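You operate a simulated robot arm through the tools that you are given. There is no shell and no other tool.

The job below is to be done with a simulated robot arm. You get a single attempt, and the scene is never put back.

TASK
Put things in order on the top of the wooden table. At the end: the yellow battery from the top of the wooden table stands where the bolt wedge stood; the bolt wedge from the top of the wooden table stands where the grey glass stood; the grey glass is on the green coaster; the white thermometer is on the blue coaster; whatever was shut is shut again. Leave all else as you found it, and nothing knocked over. Set down upright: grey glass.

Only the result counts: the job must be done as asked and must still hold three seconds after the hand-in. Knocking over, shifting, dropping, spilling or breaking anything else fails it.

THE ROBOT
A 6-joint arm with a two-finger parallel gripper, fixed in place. Base frame: the origin is at the foot of the arm, x ahead of it, y to its left, z up; the work surface is at about z = 0. Units: mm, rad, N and s.
With the tool pointing down near the work surface it reaches from about 180 to 460 mm from the base axis. Its first joint turns from -1.222 to 1.222 rad. Payload 1.9 kg.
Tool frame: the origin (TCP) lies between the finger pads and is the grasp point; the fingertips stand 23 mm ahead of it; z points along the fingers, y is the line along which they close. Largest opening 94 mm; finger width 38, thickness 10; the body of the gripper, 54 by 96 mm, starts 39 mm behind the TCP.
Orientation is told as [roll, pitch, yaw] about the base's x, y, z axes, in that order, counted from this pose: with the fingers straight down and closing along the base's y, the tool's x points along the base's -x, its y along +y and its z along -z.

THE INTERFACE
- The arm moves only by the tool send_rows. Its argument "deltas" is a list that holds one entry, the list of rows, each a list of 6 numbers: the shift along the tool's x, y, z in mm, then the turn, a rotation vector about the tool's x, y, z in rad. In form: [[[dx, dy, dz, rx, ry, rz], ...]]. A call has 1 to 20 rows; each row shifts and turns the commanded pose from where the row before left it, along the tool's axes as they then stand. "hand" is the gripper command, from -1 (shut) to 1 (fully open), values between in proportion, set as the call begins (left out, the last holds). Rows are played at 5 a second. More than 50 mm and 0.15 rad between two rows, or a gripper value outside its range, and nothing of the call is played. A pose out of reach is approached as far as the arm can. The call stops where the force on the tool passes 40 N (or 10 N more than at its start, if that is more) or the arm is blocked; 0.2 s more then pass. Each finger travels about 108 mm/s and halts on what it meets, pressing with about 37 N; the grip force reading is that of the motor and also rises with nothing between the fingers. The clock runs only during rows and for 0.2 s after the last one: add rows that do not move to give the fingers time. It gives the time, the measured TCP pose, the force on the tool (base axes), the opening and the grip force at its end, in the units of the frame above (readings bear some noise), with the torque about the TCP (base axes, N m) and any sound that the robot's microphone picked up, and new pictures: "show" is both (left out), scene, wrist or none.
- Cameras (640 x 400 px; columns grow to the right, rows downward): "scene" is fixed at [58.4, 312.9, 429.1]; the picture's right is [-0.76, -0.65, 0.00], its down [-0.34, 0.40, -0.85] and it looks along [0.55, -0.64, -0.53] (base axes); focal length 214 px, centre (320, 200). "wrist" rides on the gripper at [87, 16, -74] in the tool frame; the picture's right is [-0.18, 0.98, 0.00], its down [-0.58, -0.11, -0.81] and it looks along [-0.79, -0.15, 0.59] (tool axes); focal length 243 px, centre (320, 200).
- point_at(camera, pixels): for up to 12 pixels [column, row] of the newest picture of that camera ("zoom" is the newest enlarged one), the place [x, y, z] in the base frame of the surface seen there, good to about 2 mm. The clock stands still meanwhile.
- enlarge(camera, box): a new picture of the part [left, top, right, bottom] of that camera's present view, enlarged. The clock stands still meanwhile.
- sign_off(): hands the job in; it is judged then, once.

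Unless the task says otherwise, let go and move clear before handing in.

The tools are called after ">>>" as a command line: name --argument value ..., lists and objects as JSON in quotes. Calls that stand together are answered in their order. send_rows: Moves the arm, as the interface text tells. Its arguments: {"type":"object","properties":{"deltas":{"type":"array","items":{"type":"array","items":{"type":"array","items":{"type":"number"}}}},"hand":{"type":"number"},"show":{"type":"string","enum":["both","scene","wrist","none"]}},"required":["deltas"]} The other tools are called the same way: point_at (camera, pixels) gives the place of the surface under pixels of a picture; enlarge (camera, box) takes an enlarged picture of a part of a camera's view; sign_off () hands the job in.

At the start:

```text
t: 0.0
position: [268.6, -186.2, 332.0]
ee_rot: [0.0, 0.0, -0.002]
ft_force: [0.5, 0.0, 0.0]
wrist_torque: [0.01, -0.01, 0.0]
width: 93.9
grip_force: 0.2
```

scene: 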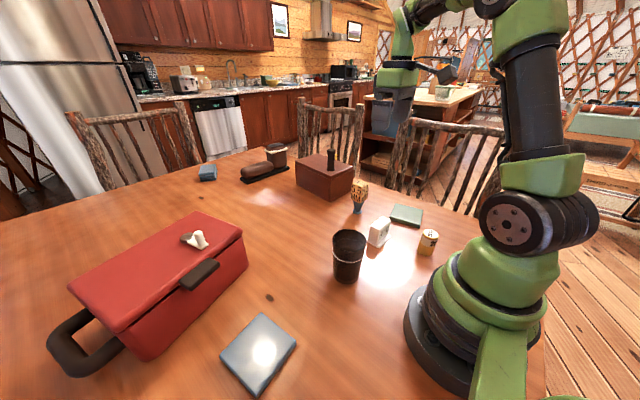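
wrist: 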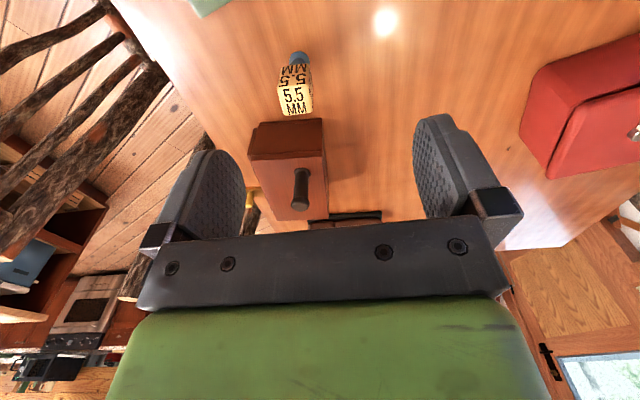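

The scene picture shows a red toolbox (about 160,280), a dark glass (348,255), a white thing (379,231), a yellow can or battery (428,241), a green coaster (407,215), a blue-grey coaster (258,353), a brown box with a handle (325,178), a yellow "5.5 MM" item (360,195), and others. I'll enlarge the key areas before moving.

>>> enlarge --camera "scene" --box '[300, 140, 460, 290]'

>>> enlarge --camera "scene" --box '[40, 190, 320, 400]'

>>> enlarge --camera "scene" --box '[180, 130, 380, 220]'

>>> enlarge --camera "wrist" --box '[180, 0, 420, 230]'

```text
2.67 times, centred on (380, 215) of scene
```

zoom: 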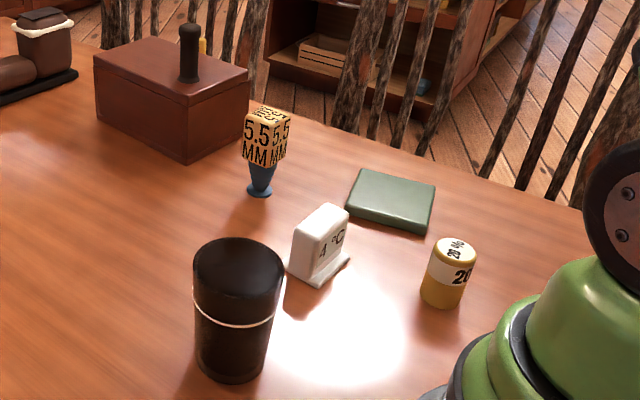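

```text
1.90 times, centred on (180, 295) of scene
```

zoom: 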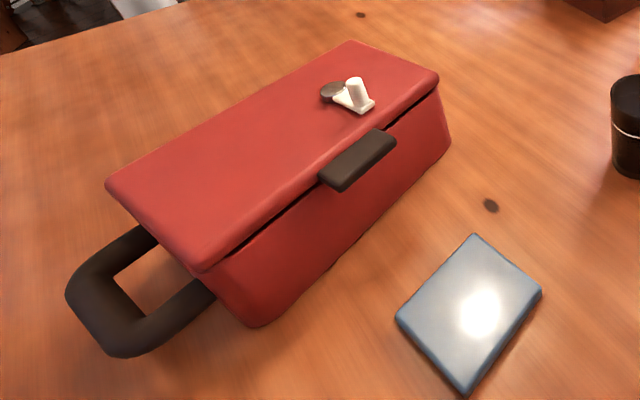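

```text
3.20 times, centred on (280, 175) of scene
```

zoom: 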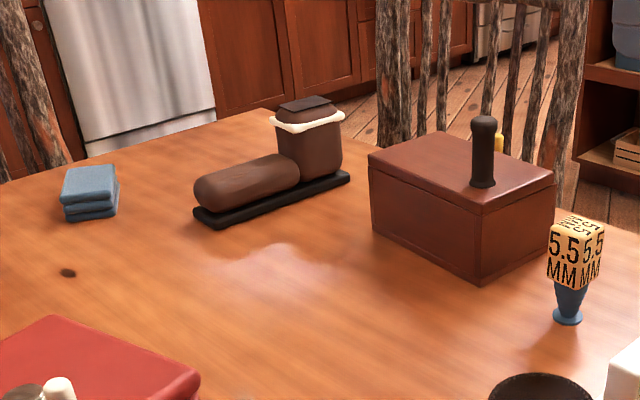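

```text
1.74 times, centred on (300, 115) of wrist
```

zoom: 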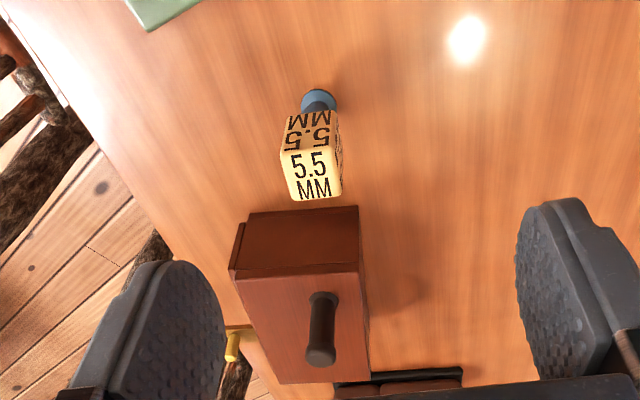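

The pictures show three labelled items (5.5 MM, 4 °C, 20-something) and a small white and grey thing on the red lid. I need finer views to tell which is the bolt wedge, so I'll zoom further.

>>> enlarge --camera "scene" --box '[405, 220, 450, 262]'

>>> enlarge --camera "scene" --box '[360, 205, 405, 260]'

>>> enlarge --camera "scene" --box '[165, 215, 230, 300]'

>>> enlarge --camera "scene" --box '[290, 140, 375, 220]'

>>> enlarge --camera "wrist" --box '[560, 60, 640, 190]'

>>> enlarge --camera "wrist" --box '[225, 150, 285, 240]'

```text
9.52 times, centred on (428, 241) of scene
```

zoom: 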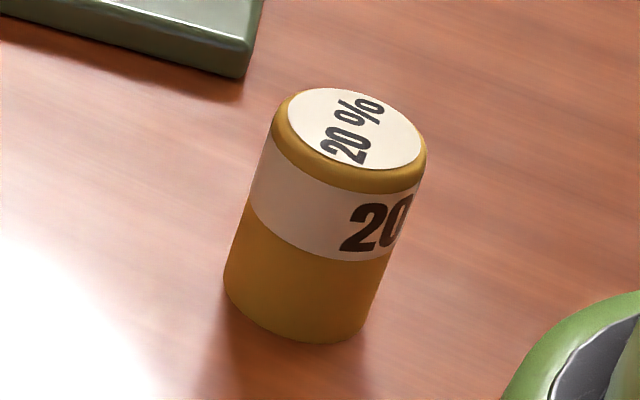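

```text
7.27 times, centred on (382, 232) of scene
```

zoom: 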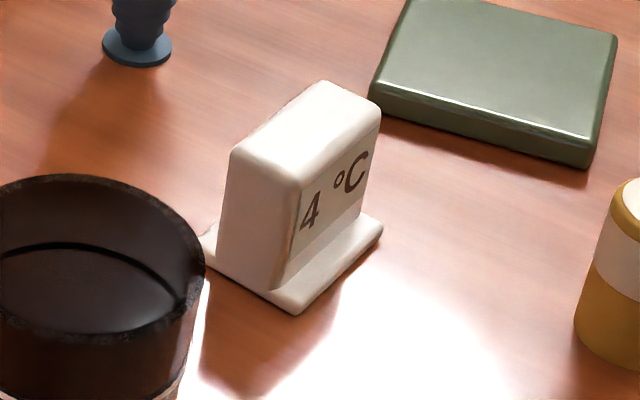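

```text
4.71 times, centred on (198, 258) of scene
```

zoom: 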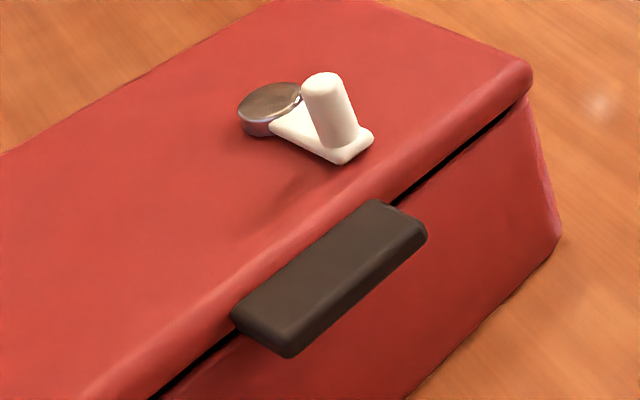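

```text
5.00 times, centred on (332, 180) of scene
```

zoom: 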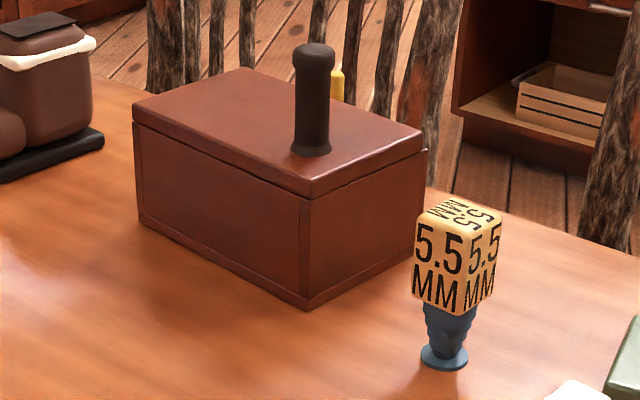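

```text
3.08 times, centred on (600, 125) of wrist
```

zoom: 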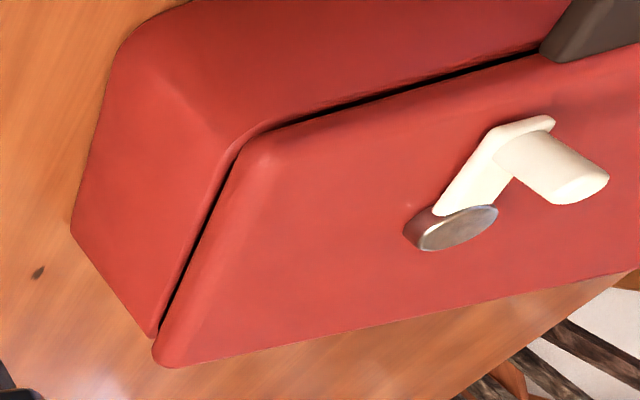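

```text
4.44 times, centred on (255, 195) of wrist
```

zoom: 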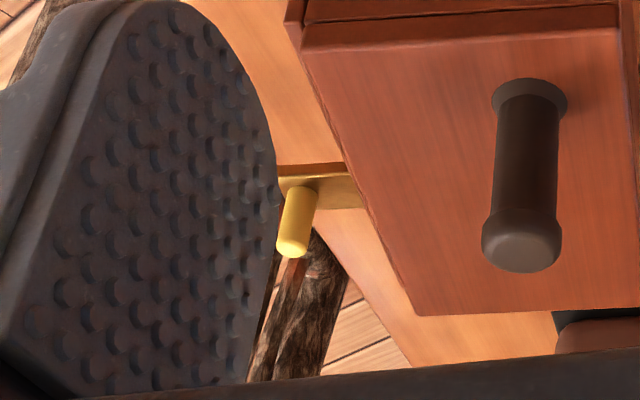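

The labels read 20 % (battery, scene 428,241), 4 °C (thermometer, 379,231) and 5.5 MM on a blue bolt-like stem (360,195), which is probably the bolt wedge. Next I'll measure where these things and the coasters are.

>>> point_at --camera "scene" --pixels '[[428, 233], [426, 252], [348, 236], [347, 281], [379, 220], [380, 238], [358, 185], [357, 212], [407, 215], [258, 353], [395, 209], [422, 211]]'

>>> point_at --camera "scene" --pixels '[[390, 221], [419, 228], [397, 204], [423, 211], [261, 315], [297, 344], [255, 394], [221, 362], [334, 234], [367, 240], [350, 231], [348, 246]]'

>>> point_at --camera "scene" --pixels '[[200, 238], [188, 240], [205, 275], [245, 260], [210, 215], [70, 285], [145, 358], [325, 175], [332, 155], [300, 185], [205, 172], [265, 165]]'

```text
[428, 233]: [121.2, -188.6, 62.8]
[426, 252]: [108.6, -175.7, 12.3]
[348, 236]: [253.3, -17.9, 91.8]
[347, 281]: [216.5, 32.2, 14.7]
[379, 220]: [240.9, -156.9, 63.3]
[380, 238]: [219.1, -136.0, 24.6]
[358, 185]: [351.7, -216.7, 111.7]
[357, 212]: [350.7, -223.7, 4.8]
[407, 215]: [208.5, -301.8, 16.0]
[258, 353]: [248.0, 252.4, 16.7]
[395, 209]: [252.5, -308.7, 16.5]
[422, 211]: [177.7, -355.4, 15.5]
```

```text
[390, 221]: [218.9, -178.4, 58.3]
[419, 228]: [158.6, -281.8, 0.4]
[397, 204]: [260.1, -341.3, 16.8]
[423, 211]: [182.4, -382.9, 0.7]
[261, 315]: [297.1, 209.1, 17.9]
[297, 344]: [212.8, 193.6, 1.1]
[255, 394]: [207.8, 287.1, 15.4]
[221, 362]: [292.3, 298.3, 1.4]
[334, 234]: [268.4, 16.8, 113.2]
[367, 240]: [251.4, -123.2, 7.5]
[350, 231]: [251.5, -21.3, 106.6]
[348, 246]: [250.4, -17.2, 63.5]
```

```text
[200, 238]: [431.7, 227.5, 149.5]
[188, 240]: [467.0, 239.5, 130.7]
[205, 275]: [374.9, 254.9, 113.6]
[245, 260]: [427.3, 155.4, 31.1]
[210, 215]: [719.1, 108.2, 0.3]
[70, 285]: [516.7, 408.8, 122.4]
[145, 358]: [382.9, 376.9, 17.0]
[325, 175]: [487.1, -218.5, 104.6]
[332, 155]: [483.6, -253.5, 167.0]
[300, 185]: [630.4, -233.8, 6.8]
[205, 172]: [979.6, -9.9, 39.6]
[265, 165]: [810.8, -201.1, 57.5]
```

The readings put the glass near (243,5), the thermometer near (232,-150), the bolt wedge near (348,-222), the battery near (116,-184), the green coaster near (210,-325) and the blue coaster near (252,247). I'll carry the empty hand high towards +y and turn it so the wrist camera looks back along -y.

>>> send_rows --deltas '[[[0, 45, 0, 0, 0, 0], [0, 45, 0, 0, 0, 0], [0, 45, 0, 0, 0, 0], [0, 45, 0, 0, 0, 0], [0, 45, 0, 0, 0, 0], [0, 0, 0, 0, 0, 0.14], [0, 0, 0, 0, 0, 0.14], [0, 0, 0, 0, 0, 0.14], [0, 0, 0, 0, 0, 0.14], [0, 0, 0, 0, 0, 0.14], [0, 0, 0, 0, 0, 0.14], [0, 0, 0, 0, 0, 0.14], [0, 0, 0, 0, 0, 0.14], [0, 0, 0, 0, 0, 0.14], [0, 0, 0, 0, 0, 0.14], [0, 0, 0, 0, 0, 0.14], [0, 0, 0, 0, 0, 0]]]' --hand 1

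```text
t: 3.6
position: [269.4, 39.9, 331.4]
ee_rot: [-0.001, -0.001, -1.541]
ft_force: [0.4, -0.2, -0.1]
wrist_torque: [0.03, 0.04, 0.03]
width: 94.0
grip_force: 0.0
```

scene: 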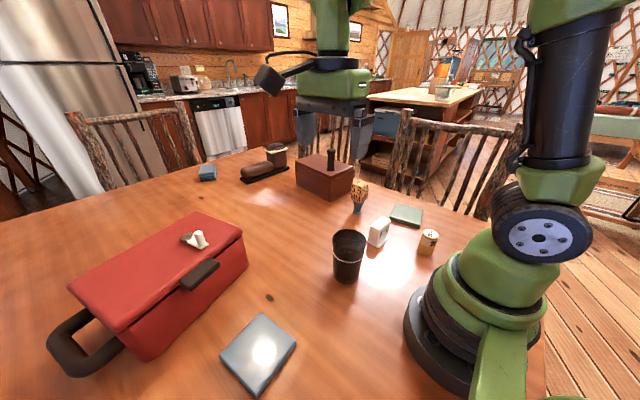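
wrist: 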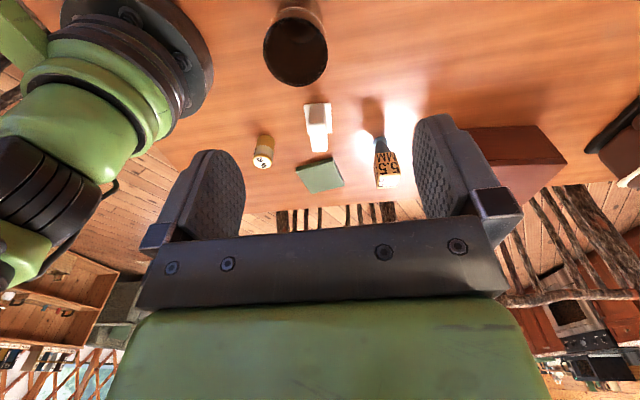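

The wrist view now shows the glass (295,45), thermometer (318,122), battery (263,152), green coaster (320,175), bolt wedge (385,165) and brown box (510,160). I'll zoom in on each and take points.

>>> enlarge --camera "wrist" --box '[240, 0, 400, 110]'

>>> enlarge --camera "wrist" --box '[235, 90, 415, 210]'

>>> point_at --camera "wrist" --pixels '[[263, 60], [328, 55], [295, 84], [295, 22], [297, 60], [297, 40], [318, 108], [317, 140], [311, 115], [327, 115], [309, 104], [330, 103]]'

>>> point_at --camera "wrist" --pixels '[[295, 169], [329, 159], [344, 182], [310, 194], [318, 176], [262, 160], [264, 140], [380, 138], [388, 170], [388, 185], [318, 150], [285, 190]]'

```text
3.64 times, centred on (320, 55) of wrist
```

zoom: 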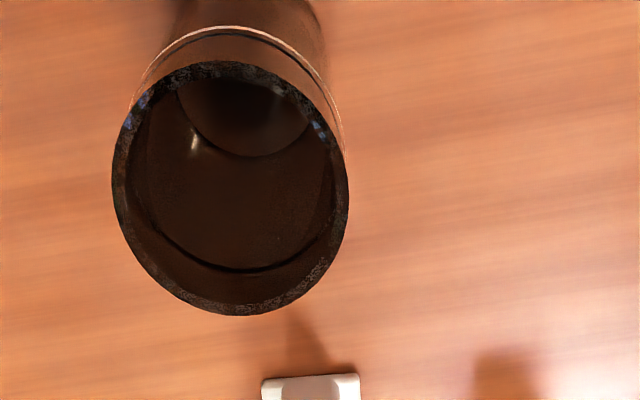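

```text
3.33 times, centred on (325, 150) of wrist
```

zoom: 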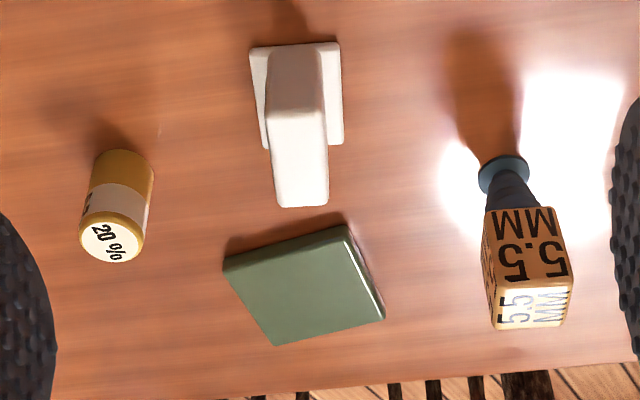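

```text
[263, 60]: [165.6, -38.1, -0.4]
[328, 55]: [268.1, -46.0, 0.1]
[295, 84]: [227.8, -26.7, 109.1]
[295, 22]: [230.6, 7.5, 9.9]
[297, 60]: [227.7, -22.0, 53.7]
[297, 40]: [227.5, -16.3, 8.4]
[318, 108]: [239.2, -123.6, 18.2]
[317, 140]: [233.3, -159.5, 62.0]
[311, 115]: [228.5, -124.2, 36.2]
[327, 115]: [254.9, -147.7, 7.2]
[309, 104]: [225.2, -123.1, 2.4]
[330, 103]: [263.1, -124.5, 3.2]
```

```text
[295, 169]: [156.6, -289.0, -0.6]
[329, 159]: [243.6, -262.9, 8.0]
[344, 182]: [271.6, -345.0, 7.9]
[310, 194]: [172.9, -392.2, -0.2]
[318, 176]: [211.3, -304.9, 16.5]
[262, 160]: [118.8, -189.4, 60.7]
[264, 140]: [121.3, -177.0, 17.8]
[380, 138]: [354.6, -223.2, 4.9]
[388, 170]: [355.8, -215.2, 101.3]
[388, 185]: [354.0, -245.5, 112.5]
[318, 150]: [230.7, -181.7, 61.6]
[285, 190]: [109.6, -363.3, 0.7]
```

The point at (297,40) hit the glass's inner bottom at z≈8, so the glass is empty. I'll enlarge again and pick exact rim points for its centre, and also points on the wedge, thermometer and battery tops.

>>> point_at --camera "wrist" --pixels '[[264.5, 49], [326.5, 50], [299.5, 84.8], [294.5, 19.0], [281, 22], [308, 24], [274, 75], [320, 76], [264.3, 53], [326.5, 46]]'

>>> enlarge --camera "wrist" --box '[360, 125, 415, 195]'

>>> enlarge --camera "wrist" --box '[295, 95, 345, 160]'

```text
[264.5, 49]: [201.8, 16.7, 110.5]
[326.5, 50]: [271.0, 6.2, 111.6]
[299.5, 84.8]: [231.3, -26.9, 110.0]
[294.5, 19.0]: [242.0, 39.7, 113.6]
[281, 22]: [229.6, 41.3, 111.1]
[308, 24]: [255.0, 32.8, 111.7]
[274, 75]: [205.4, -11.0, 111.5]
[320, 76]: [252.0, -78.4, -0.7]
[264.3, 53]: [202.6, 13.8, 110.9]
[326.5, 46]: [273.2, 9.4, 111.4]
```

```text
5.71 times, centred on (388, 160) of wrist
```

zoom: 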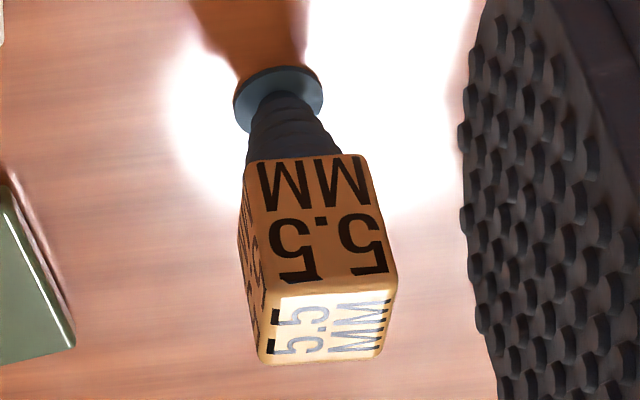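

```text
6.15 times, centred on (320, 128) of wrist
```

zoom: 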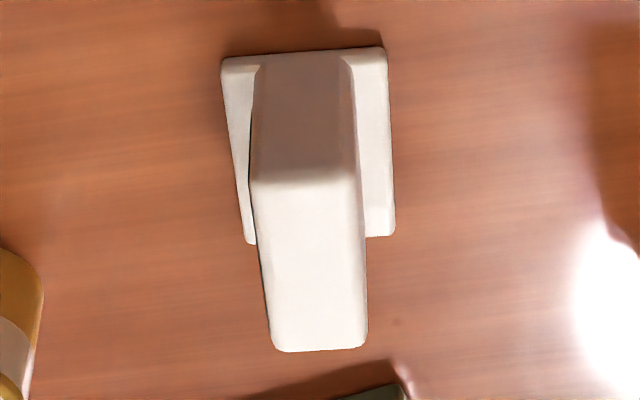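

The rim points give a glass centre near (237,7) and a radius near 35. The newest zoom shows the thermometer body and base plate, so I'll measure their corners there.

>>> point_at --camera "zoom" --pixels '[[262, 195], [352, 195], [360, 340], [278, 340], [310, 190], [315, 342], [228, 65], [380, 55], [388, 228], [248, 235], [305, 120], [305, 70]]'

>>> enlarge --camera "wrist" --box '[360, 125, 415, 195]'

```text
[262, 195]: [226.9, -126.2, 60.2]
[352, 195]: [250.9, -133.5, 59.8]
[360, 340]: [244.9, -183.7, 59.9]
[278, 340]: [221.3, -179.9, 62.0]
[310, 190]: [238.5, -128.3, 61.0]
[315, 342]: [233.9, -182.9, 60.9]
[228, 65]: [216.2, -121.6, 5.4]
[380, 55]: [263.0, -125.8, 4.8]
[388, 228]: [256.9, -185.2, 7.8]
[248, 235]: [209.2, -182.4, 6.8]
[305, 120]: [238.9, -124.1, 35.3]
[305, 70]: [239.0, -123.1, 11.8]
```

```text
5.71 times, centred on (388, 160) of wrist
```

zoom: 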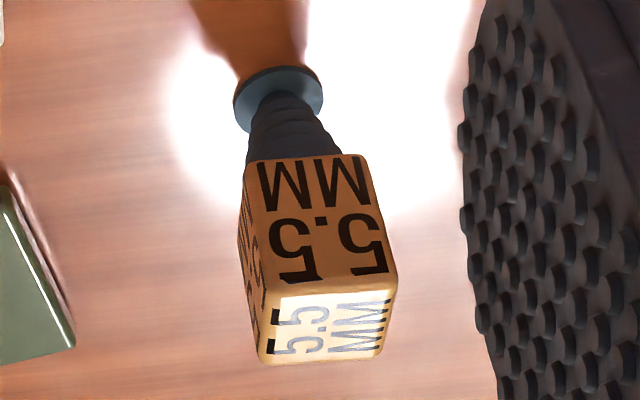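

The thermometer's base plate is 47×60 mm centred near (236,-154) and turned about -5°, with its body about 25 mm thick along x. Next I'll measure the bolt wedge in this zoom.

>>> point_at --camera "zoom" --pixels '[[250, 170], [362, 165], [388, 270], [270, 285], [285, 300], [385, 300], [375, 350], [268, 355], [248, 230], [255, 340], [278, 75], [240, 110]]'

>>> enlarge --camera "wrist" --box '[240, 125, 290, 180]'

```text
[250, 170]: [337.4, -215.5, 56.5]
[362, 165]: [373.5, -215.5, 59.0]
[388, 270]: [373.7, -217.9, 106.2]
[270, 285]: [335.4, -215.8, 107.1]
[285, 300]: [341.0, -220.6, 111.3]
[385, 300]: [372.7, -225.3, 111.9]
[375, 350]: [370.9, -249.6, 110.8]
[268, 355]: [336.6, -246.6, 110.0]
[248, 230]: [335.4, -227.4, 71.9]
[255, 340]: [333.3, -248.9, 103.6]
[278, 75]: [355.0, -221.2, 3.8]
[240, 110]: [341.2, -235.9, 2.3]
```

```text
7.27 times, centred on (265, 152) of wrist
```

zoom: 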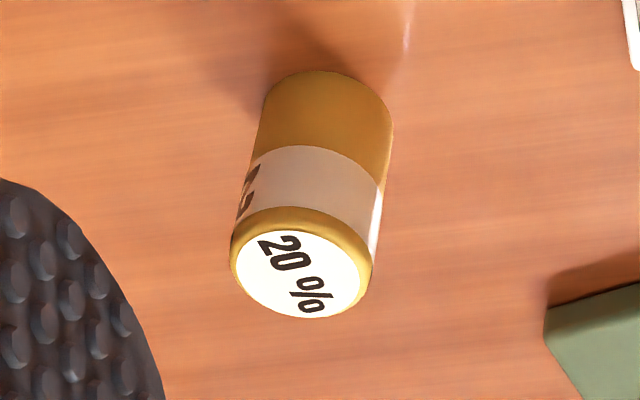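

The wedge's block is about 40×38 mm, centred near (354.5,-234), z 55–112, and nearly square to the axes. Next I'll measure the battery in this zoom, and the brown box, chair and coaster points in the wrist view.

>>> point_at --camera "zoom" --pixels '[[302, 272], [240, 245], [365, 285], [290, 225], [305, 310], [320, 80], [265, 110], [390, 125], [320, 180], [330, 73]]'

>>> point_at --camera "wrist" --pixels '[[475, 130], [535, 128], [565, 160], [480, 160], [470, 190], [350, 212], [385, 210], [300, 215], [250, 200], [400, 202], [490, 195], [560, 195]]'

>>> enlarge --camera "wrist" --box '[285, 145, 355, 205]'

```text
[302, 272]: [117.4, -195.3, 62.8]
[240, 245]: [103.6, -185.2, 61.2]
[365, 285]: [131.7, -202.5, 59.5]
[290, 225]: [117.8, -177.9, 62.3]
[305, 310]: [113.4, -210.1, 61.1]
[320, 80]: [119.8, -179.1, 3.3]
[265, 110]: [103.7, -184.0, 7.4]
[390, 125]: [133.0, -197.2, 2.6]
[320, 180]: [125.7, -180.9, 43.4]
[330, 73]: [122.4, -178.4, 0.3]
```

```text
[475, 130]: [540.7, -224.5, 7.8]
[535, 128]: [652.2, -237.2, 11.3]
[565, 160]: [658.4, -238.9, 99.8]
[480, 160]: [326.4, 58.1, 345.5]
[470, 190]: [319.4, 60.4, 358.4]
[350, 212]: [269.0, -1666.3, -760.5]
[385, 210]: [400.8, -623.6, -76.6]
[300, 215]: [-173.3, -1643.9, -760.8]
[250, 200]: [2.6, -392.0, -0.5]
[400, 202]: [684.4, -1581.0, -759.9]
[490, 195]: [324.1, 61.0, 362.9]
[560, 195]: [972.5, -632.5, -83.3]
```

```text
6.67 times, centred on (320, 175) of wrist
```

zoom: 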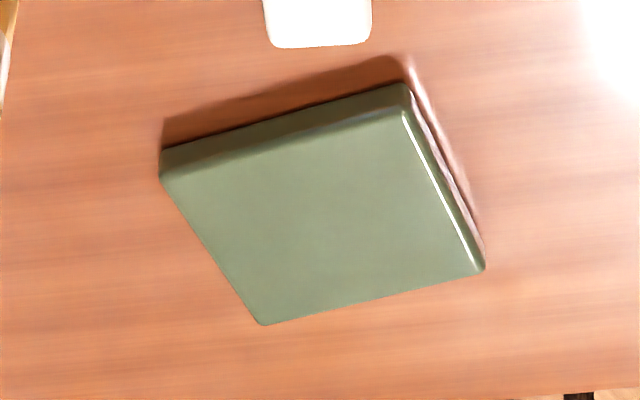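

The battery centre comes out near (118,-194), radius about 15.5 and top at z 62, and the brown box starts beyond x≈480. The newest zoom shows the green coaster's corners, so I'll measure those and the chair posts behind it.

>>> point_at --camera "zoom" --pixels '[[170, 178], [402, 108], [472, 268], [268, 318], [300, 210], [330, 220], [200, 170], [440, 180]]'

>>> point_at --camera "scene" --pixels '[[408, 130], [430, 180], [395, 180], [470, 130], [498, 150], [400, 160], [345, 205], [297, 190], [335, 200], [353, 183], [324, 153], [440, 160]]'

>>> enlarge --camera "scene" --box '[210, 305, 310, 400]'

```text
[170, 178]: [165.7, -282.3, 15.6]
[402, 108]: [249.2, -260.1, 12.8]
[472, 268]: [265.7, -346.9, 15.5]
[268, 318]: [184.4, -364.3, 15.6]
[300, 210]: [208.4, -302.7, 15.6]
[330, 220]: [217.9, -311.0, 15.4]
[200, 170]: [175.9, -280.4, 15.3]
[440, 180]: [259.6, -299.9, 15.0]
```

```text
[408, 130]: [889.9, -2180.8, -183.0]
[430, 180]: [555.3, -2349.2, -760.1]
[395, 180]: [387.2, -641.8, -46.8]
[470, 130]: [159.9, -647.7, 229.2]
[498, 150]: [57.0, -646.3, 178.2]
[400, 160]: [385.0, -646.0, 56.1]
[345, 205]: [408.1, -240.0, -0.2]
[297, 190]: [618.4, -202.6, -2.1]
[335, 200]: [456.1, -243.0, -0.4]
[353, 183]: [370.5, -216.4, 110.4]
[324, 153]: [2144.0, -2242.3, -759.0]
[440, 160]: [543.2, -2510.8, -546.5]
```

```text
4.21 times, centred on (260, 352) of scene
```

zoom: 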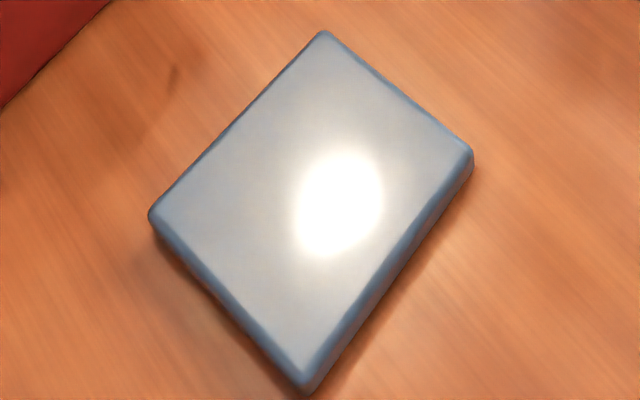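

The green coaster's corners average to (216,-313), top z≈15.5, and the chairs are far off at y≈-640. Now I'll measure the blue coaster's corners in the new zoom.

>>> point_at --camera "zoom" --pixels '[[324, 40], [462, 153], [305, 378], [160, 212], [310, 200], [250, 150], [260, 270], [390, 230]]'

>>> point_at --camera "scene" --pixels '[[347, 282], [335, 270], [361, 272], [348, 284], [246, 255], [248, 265], [200, 320], [150, 355], [210, 283], [183, 285]]'

```text
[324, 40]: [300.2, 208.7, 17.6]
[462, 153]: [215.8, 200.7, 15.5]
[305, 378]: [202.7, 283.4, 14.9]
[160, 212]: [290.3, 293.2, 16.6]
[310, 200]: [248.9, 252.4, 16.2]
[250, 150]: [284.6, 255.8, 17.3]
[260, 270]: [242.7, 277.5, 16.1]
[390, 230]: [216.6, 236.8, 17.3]
```

```text
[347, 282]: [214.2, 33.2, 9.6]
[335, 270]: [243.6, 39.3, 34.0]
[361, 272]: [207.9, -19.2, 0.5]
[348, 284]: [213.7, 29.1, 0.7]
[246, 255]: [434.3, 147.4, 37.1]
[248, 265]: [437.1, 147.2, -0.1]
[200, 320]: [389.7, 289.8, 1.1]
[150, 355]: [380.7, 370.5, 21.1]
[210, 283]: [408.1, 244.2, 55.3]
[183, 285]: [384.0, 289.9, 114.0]
```

Both coasters are measured (blue centre (252,246), top z≈16), and the wrist geometry puts the glass centre at about (237,9) with a 73 mm rim. I'll move above the glass, stopping well over its rim, to check the centring.

>>> send_rows --deltas '[[[-7.5, -8.3, 40, 0, 0, 0.0], [-7.5, -8.3, 40, 0, 0, 0.0], [-7.5, -8.3, 40, 0, 0, 0.0], [-7.4, -8.4, 35, 0, 0, 0.03], [0, 0, 0, 0, 0, 0]]]' --hand 1

```text
t: 4.8
position: [238.6, 8.9, 175.5]
ee_rot: [0.001, -0.001, -1.573]
ft_force: [0.2, 0.7, -0.6]
wrist_torque: [-0.02, 0.0, -0.02]
width: 94.1
grip_force: 0.1
```

scene: 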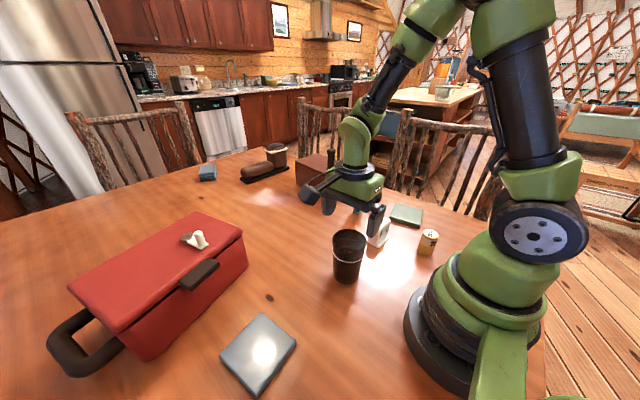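
wrist: 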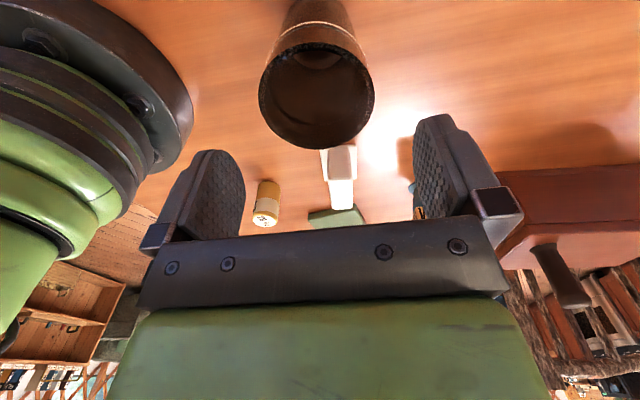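

The glass rim spans about columns 259–374 and rows 45–149 in the wrist view, between the fingers. I'll measure rim points at this closer range to fix the centre.

>>> enlarge --camera "wrist" --box '[230, 0, 410, 160]'

>>> point_at --camera "wrist" --pixels '[[262, 90], [371, 92], [315, 146], [317, 46], [285, 135], [350, 135], [285, 56], [350, 57], [316, 5], [316, 25], [295, 10], [340, 10]]'

```text
2.50 times, centred on (320, 80) of wrist
```

zoom: 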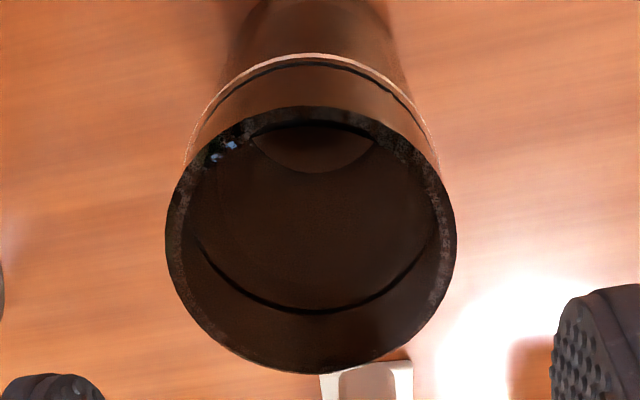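

```text
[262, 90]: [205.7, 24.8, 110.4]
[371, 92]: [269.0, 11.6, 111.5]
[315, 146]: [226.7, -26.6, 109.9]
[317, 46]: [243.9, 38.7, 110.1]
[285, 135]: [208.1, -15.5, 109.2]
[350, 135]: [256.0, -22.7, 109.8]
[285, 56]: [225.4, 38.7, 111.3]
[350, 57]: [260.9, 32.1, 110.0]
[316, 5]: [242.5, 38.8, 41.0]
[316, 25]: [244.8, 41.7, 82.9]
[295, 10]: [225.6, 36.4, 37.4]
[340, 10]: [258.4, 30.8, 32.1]
```

The fit of the rim points gives centre (237, 7.5) with outer radius about 36, and the fingers have roughly 10 mm clearance each side. I'll descend to z≈85, keeping the hand open.

>>> send_rows --deltas '[[[-1.4, -1.6, 25, 0, 0, 0], [0, 0, 25, 0, 0, 0], [0, 0, 25, 0, 0, 0], [0, 0, 16, 0, 0, 0], [0, 0, 0, 0, 0, 0]]]' --hand 1

```text
t: 6.0
position: [234.9, 7.6, 83.8]
ee_rot: [0.002, 0.0, -1.571]
ft_force: [0.2, -0.4, 0.6]
wrist_torque: [0.0, -0.01, 0.02]
width: 93.9
grip_force: 0.0
```

scene: 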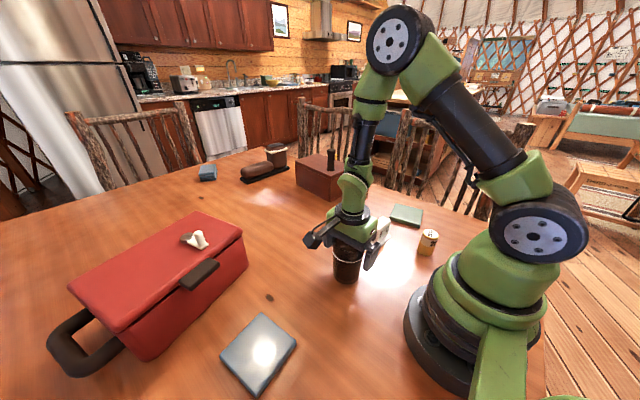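
wrist: 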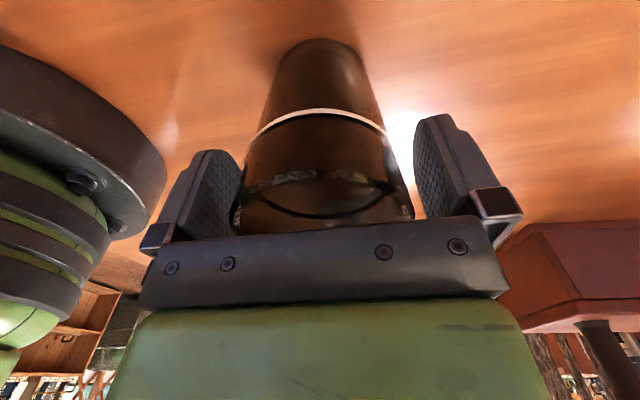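

The glass sits between the pads (rim columns 232–413) with no contact force yet. I'll close gradually, first to just about the rim's diameter.

>>> send_rows --deltas '[[[0, 0, 0, 0, 0, 0], [0, 0, 0, 0, 0, 0], [0, 0, 0, 0, 0, 0]]]' --hand 0.62 --show "wrist"

>>> send_rows --deltas '[[[0, 0, 0, 0, 0, 0], [0, 0, 0, 0, 0, 0], [0, 0, 0, 0, 0, 0]]]' --hand 0.4 --show "wrist"

```text
t: 6.8
position: [234.2, 7.1, 84.9]
ee_rot: [0.0, 0.0, -1.57]
ft_force: [1.2, -0.6, -0.5]
wrist_torque: [0.01, 0.03, 0.03]
width: 76.0
grip_force: 0.1
```

wrist: 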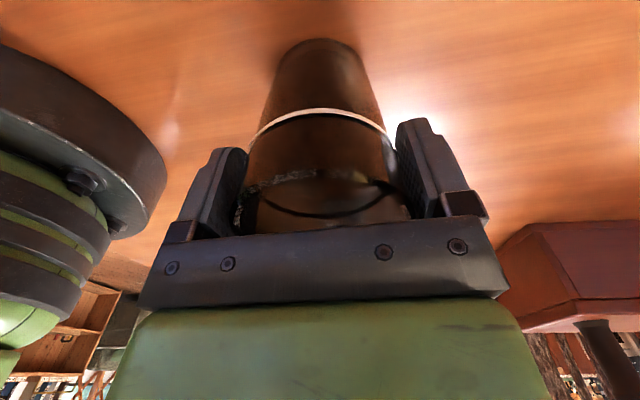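

```text
t: 7.6
position: [233.9, 6.6, 83.9]
ee_rot: [0.001, 0.0, -1.57]
ft_force: [-0.9, 0.2, 0.7]
wrist_torque: [0.0, 0.0, -0.02]
width: 69.7
grip_force: 37.0
```

wrist: 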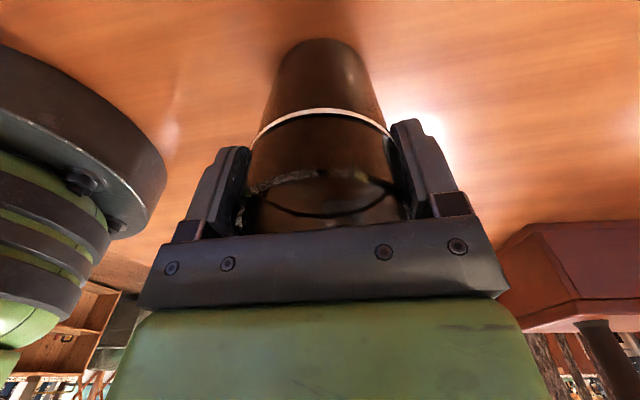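

The grip holds at 69.7 mm wide with 37 N. I'll lift the glass straight up 120 mm and check that it came with the hand.

>>> send_rows --deltas '[[[0, 0, -5, 0, 0, 0], [0, 0, -10, 0, 0, 0], [0, 0, -20, 0, 0, 0], [0, 0, -25, 0, 0, 0], [0, 0, -25, 0, 0, 0], [0, 0, -20, 0, 0, 0], [0, 0, -15, 0, 0, 0], [0, 0, 0, 0, 0, 0]]]'

```text
t: 9.4
position: [234.9, 7.7, 205.3]
ee_rot: [0.002, 0.0, -1.572]
ft_force: [0.3, -0.2, -1.3]
wrist_torque: [-0.03, -0.02, 0.03]
width: 69.3
grip_force: 36.8
```

scene: 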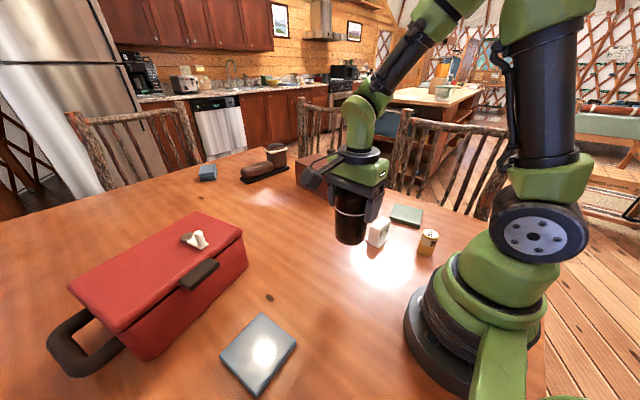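
wrist: 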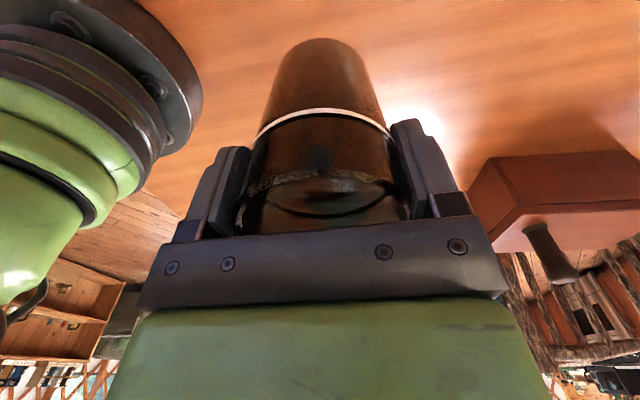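

The glass is in the hand, its bottom about 121 mm up. I'll carry it level over the low items to above the green coaster at (216,-313).

>>> send_rows --deltas '[[[-10, -0.6, 0, 0, 0, 0], [-20, -1.2, 0, 0, 0, 0], [-30, -1.8, 0, 0, 0, 0], [-35, -2.0, 0, 0, 0, 0], [-35, -2.0, 0, 0, 0, 0], [-35, -2.0, 0, 0, 0, 0], [-35, -2.0, 0, 0, 0, 0], [-35, -2.0, 0, 0, 0, 0], [-30, -1.8, 0, 0, 0, 0], [-25, -1.5, 0, 0, 0, 0], [-20, -1.2, 0, 0, 0, 0], [-10, -0.6, 0, 0, 0, 0], [0, 0, 0, 0, 0, 0], [0, 0, 0, 0, 0, 0]]]'

```text
t: 12.4
position: [214.8, -313.8, 203.1]
ee_rot: [0.002, 0.001, -1.571]
ft_force: [-1.0, 0.2, 0.1]
wrist_torque: [-0.01, -0.01, -0.01]
width: 69.5
grip_force: 37.5
```

scene: 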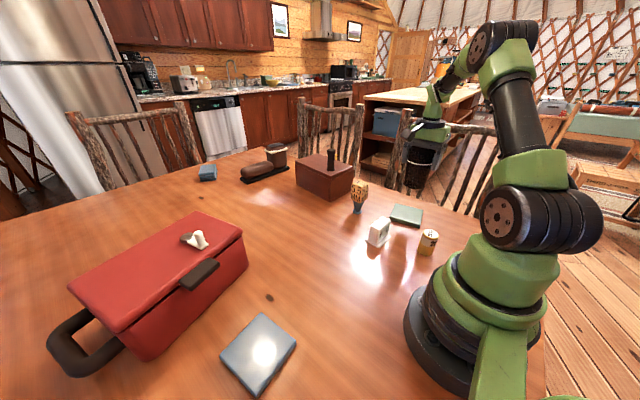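
wrist: 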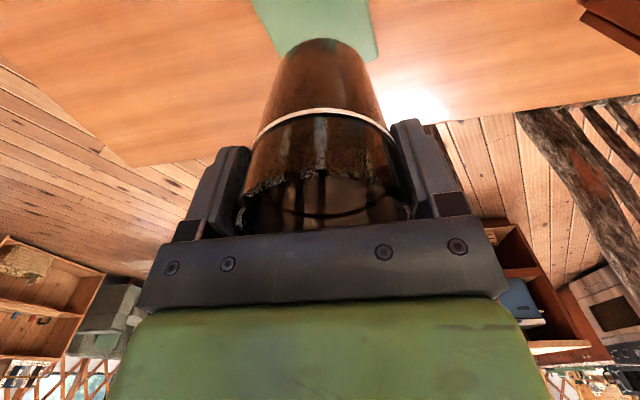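

The glass is over the coaster (the green patch at 255–380, 0–60 lies directly behind its base). I'll lower to just above contact (the glass bottom rests when TCP is near 100).

>>> send_rows --deltas '[[[0.5, 1.0, 20, 0, 0, 0], [0, 0, 25, 0, 0, 0], [0, 0, 25, 0, 0, 0], [0, 0, 18, 0, 0, 0], [0, 0, 9, 0, 0, 0], [0, 0, 0, 0, 0, 0], [0, 0, 0, 0, 0, 0]]]'

```text
t: 14.0
position: [217.8, -311.6, 106.8]
ee_rot: [0.001, -0.001, -1.571]
ft_force: [-0.3, -0.2, -1.9]
wrist_torque: [-0.04, 0.0, 0.0]
width: 69.4
grip_force: 36.8
```

scene: 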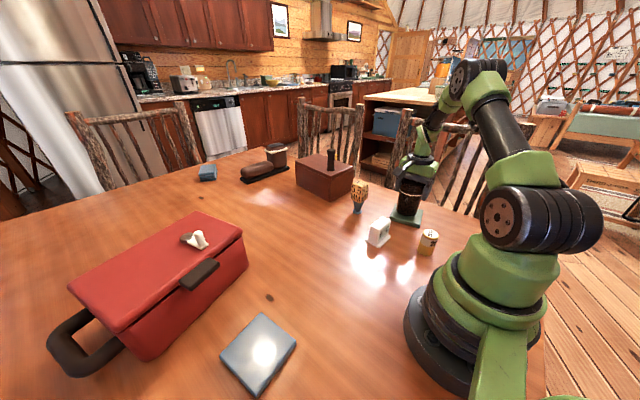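
wrist: 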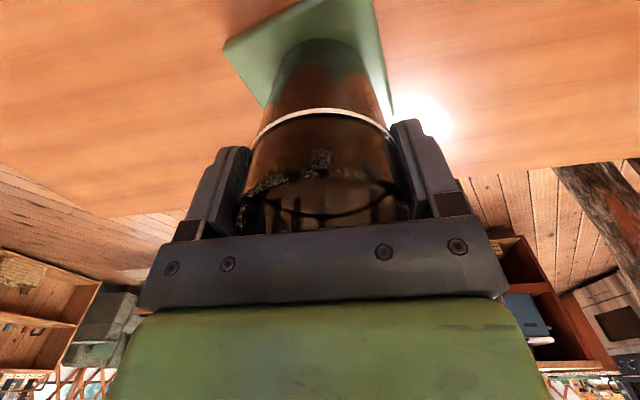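

>>> enlarge --camera "scene" --box '[380, 170, 440, 235]'

>>> enlarge --camera "wrist" --box '[210, 0, 420, 130]'

```text
6.15 times, centred on (410, 202) of scene
```

zoom: 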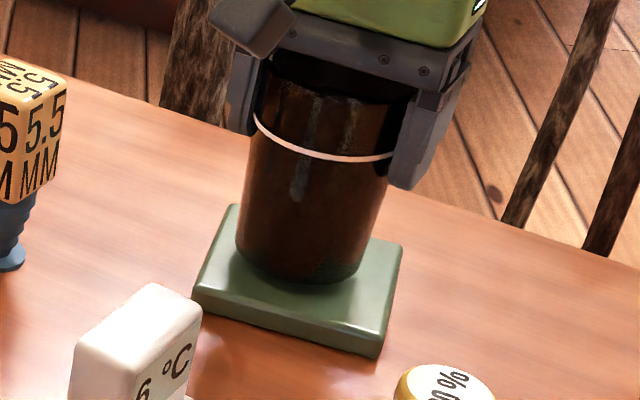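

```text
3.05 times, centred on (315, 65) of wrist
```

zoom: 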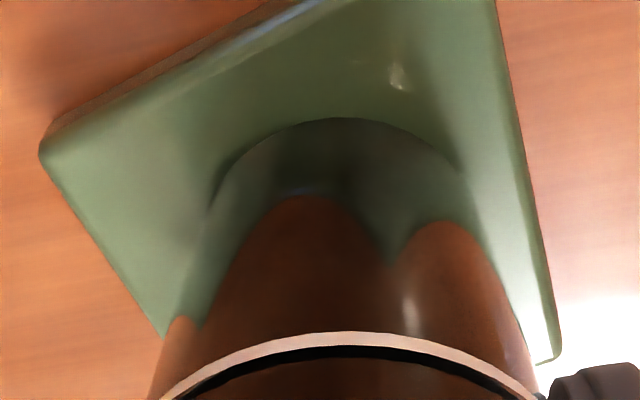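

The scene zoom shows the glass centred over the coaster and hovering a few millimetres up. The thermometer's display now reads 6 °C, so it is simply a live reading. I'll lower in small steps until contact.

>>> send_rows --deltas '[[[0, 0, 2, 0, 0, 0], [0, 0, 2, 0, 0, 0], [0, 0, 1.5, 0, 0, 0], [0, 0, 0, 0, 0, 0]]]' --show "none"

```text
t: 15.0
position: [216.8, -312.3, 102.3]
ee_rot: [0.001, 0.002, -1.571]
ft_force: [0.1, 0.6, -0.8]
wrist_torque: [0.0, -0.06, -0.01]
width: 69.4
grip_force: 36.9
```

No contact yet (force about -0.8 N at TCP z 102). I'll keep lowering by single millimetres.

>>> send_rows --deltas '[[[0, 0, 1, 0, 0, 0], [0, 0, 0, 0, 0, 0]]]' --show "none"

>>> send_rows --deltas '[[[0, 0, 1, 0, 0, 0], [0, 0, 0, 0, 0, 0]]]' --show "scene"

```text
t: 15.6
position: [218.2, -312.6, 102.5]
ee_rot: [0.001, 0.001, -1.57]
ft_force: [-0.4, 0.1, -0.8]
wrist_torque: [0.0, 0.05, -0.02]
width: 69.2
grip_force: 37.6
```

```text
t: 16.2
position: [217.8, -312.8, 101.7]
ee_rot: [0.0, 0.001, -1.571]
ft_force: [0.3, -0.3, -0.7]
wrist_torque: [-0.01, 0.02, -0.01]
width: 69.4
grip_force: 36.8
```

scene: 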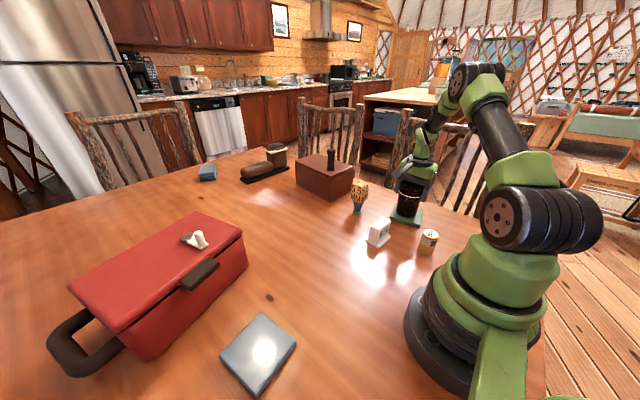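

The TCP is at 101.7 and contact should come at about 100–101. I'll go on by 1 mm steps while watching the vertical force.

>>> send_rows --deltas '[[[0, 0, 1, 0, 0, 0], [0, 0, 0, 0, 0, 0], [0, 0, 0, 0, 0, 0]]]' --show "none"

>>> send_rows --deltas '[[[0, 0, 1, 0, 0, 0], [0, 0, 0, 0, 0, 0], [0, 0, 0, 0, 0, 0]]]' --show "none"

```text
t: 17.0
position: [215.5, -313.3, 99.1]
ee_rot: [0.001, 0.0, -1.57]
ft_force: [0.6, 1.0, 11.8]
wrist_torque: [0.17, -0.07, -0.02]
width: 69.3
grip_force: 37.0
```

```text
t: 17.8
position: [216.4, -313.4, 100.3]
ee_rot: [0.001, -0.002, -1.57]
ft_force: [-2.4, -1.0, 23.5]
wrist_torque: [-0.17, -0.06, -0.06]
width: 69.2
grip_force: 37.2
```

Contact is made (23 N upward). I'll ease up 1.5 mm to relieve the press, then open the hand gently.

>>> send_rows --deltas '[[[0, 0, -1.5, 0, 0, 0], [0, 0, 0, 0, 0, 0]]]' --show "none"

>>> send_rows --deltas '[[[0, 0, 0, 0, 0, 0], [0, 0, 0, 0, 0, 0], [0, 0, 0, 0, 0, 0]]]' --hand 0.6 --show "none"

>>> send_rows --deltas '[[[0, 0, 0, 0, 0, 0], [0, 0, 0, 0, 0, 0], [0, 0, 0, 0, 0, 0]]]' --hand 1 --show "both"

```text
t: 18.4
position: [217.2, -312.5, 99.3]
ee_rot: [0.001, 0.003, -1.571]
ft_force: [1.2, -1.8, 3.9]
wrist_torque: [-0.2, -0.18, 0.03]
width: 69.2
grip_force: 37.0
```

```text
t: 19.2
position: [216.9, -312.0, 100.3]
ee_rot: [0.0, 0.001, -1.57]
ft_force: [0.7, -0.4, 0.0]
wrist_torque: [0.03, -0.01, -0.02]
width: 75.5
grip_force: 0.1
```

```text
t: 20.0
position: [216.2, -312.0, 100.0]
ee_rot: [0.0, 0.001, -1.572]
ft_force: [0.1, -0.4, -0.1]
wrist_torque: [0.01, 0.01, -0.01]
width: 94.2
grip_force: 0.1
```

scene: 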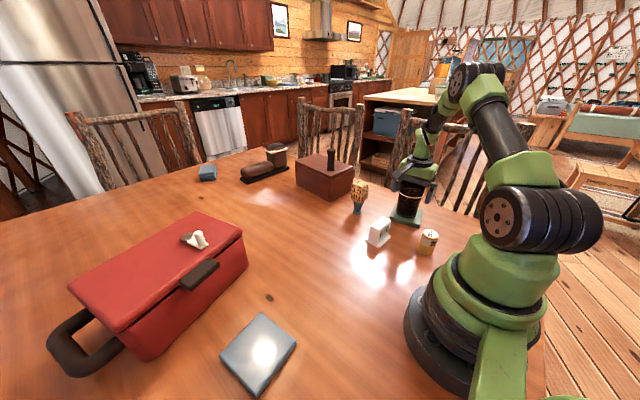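
wrist: 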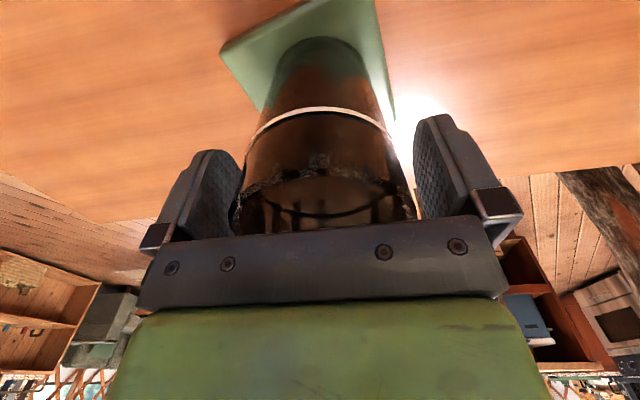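

The fingers are clear of the glass on both sides and the force is near zero. I'll rise straight up well above its rim and look from there.

>>> send_rows --deltas '[[[0, 0, -10, 0, 0, 0], [0, 0, -25, 0, 0, 0], [0, 0, -35, 0, 0, 0], [0, 0, -40, 0, 0, 0], [0, 0, -40, 0, 0, 0], [0, 0, 0, 0, 0, 0]]]' --hand 1

```text
t: 21.4
position: [216.5, -313.4, 248.6]
ee_rot: [0.0, 0.001, -1.57]
ft_force: [0.7, 0.3, 0.3]
wrist_torque: [0.0, -0.02, 0.03]
width: 94.1
grip_force: 0.1
```

scene: 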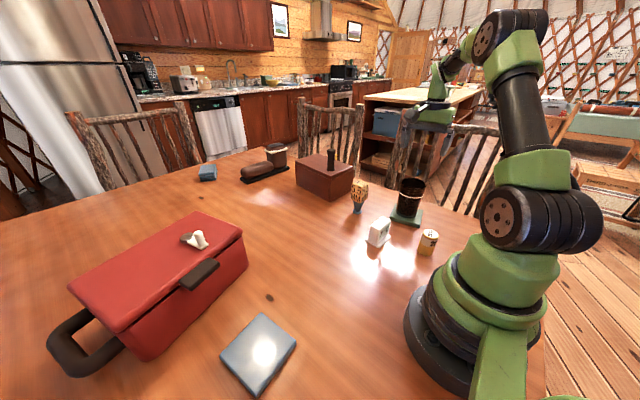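
wrist: 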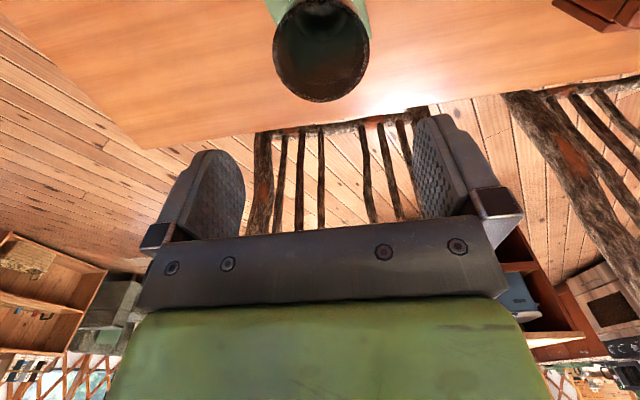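

The glass stands upright on the green coaster (scene 410,195). I'll move towards the bolt wedge, stopping short of it in +y so the wrist camera can see it and the brown box.

>>> send_rows --deltas '[[[28, 27.6, 0, 0, 0, 0], [28, 27.6, 0, 0, 0, 0], [28, 27.6, 0, 0, 0, 0], [28, 27.6, 0, 0, 0, 0], [28, 27.6, 0, 0, 0, 0], [0, 0, 0, 0, 0, 0], [0, 0, 0, 0, 0, 0]]]' --hand 1

```text
t: 23.0
position: [357.6, -172.8, 249.1]
ee_rot: [0.0, 0.0, -1.571]
ft_force: [0.5, -0.5, 0.2]
wrist_torque: [0.03, 0.0, 0.02]
width: 94.2
grip_force: 0.1
```

scene: 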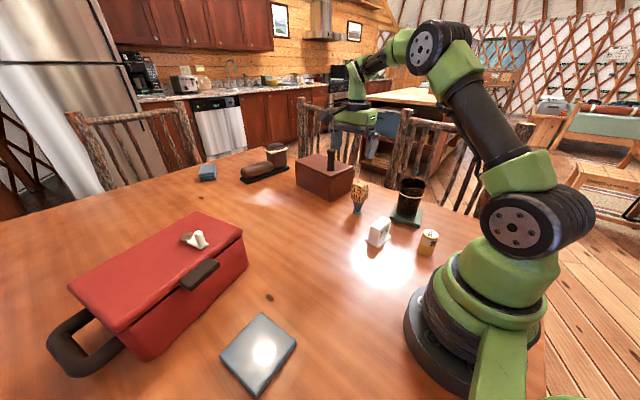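
wrist: 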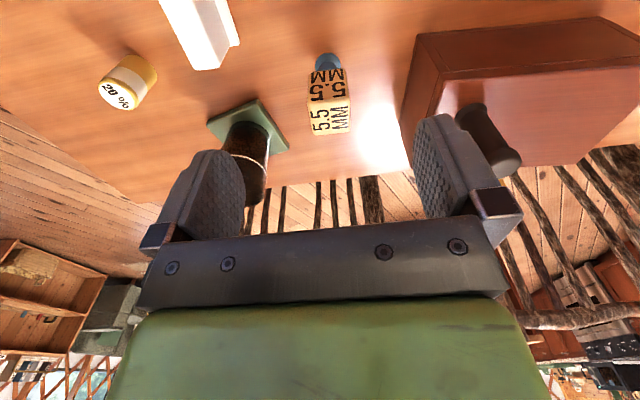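

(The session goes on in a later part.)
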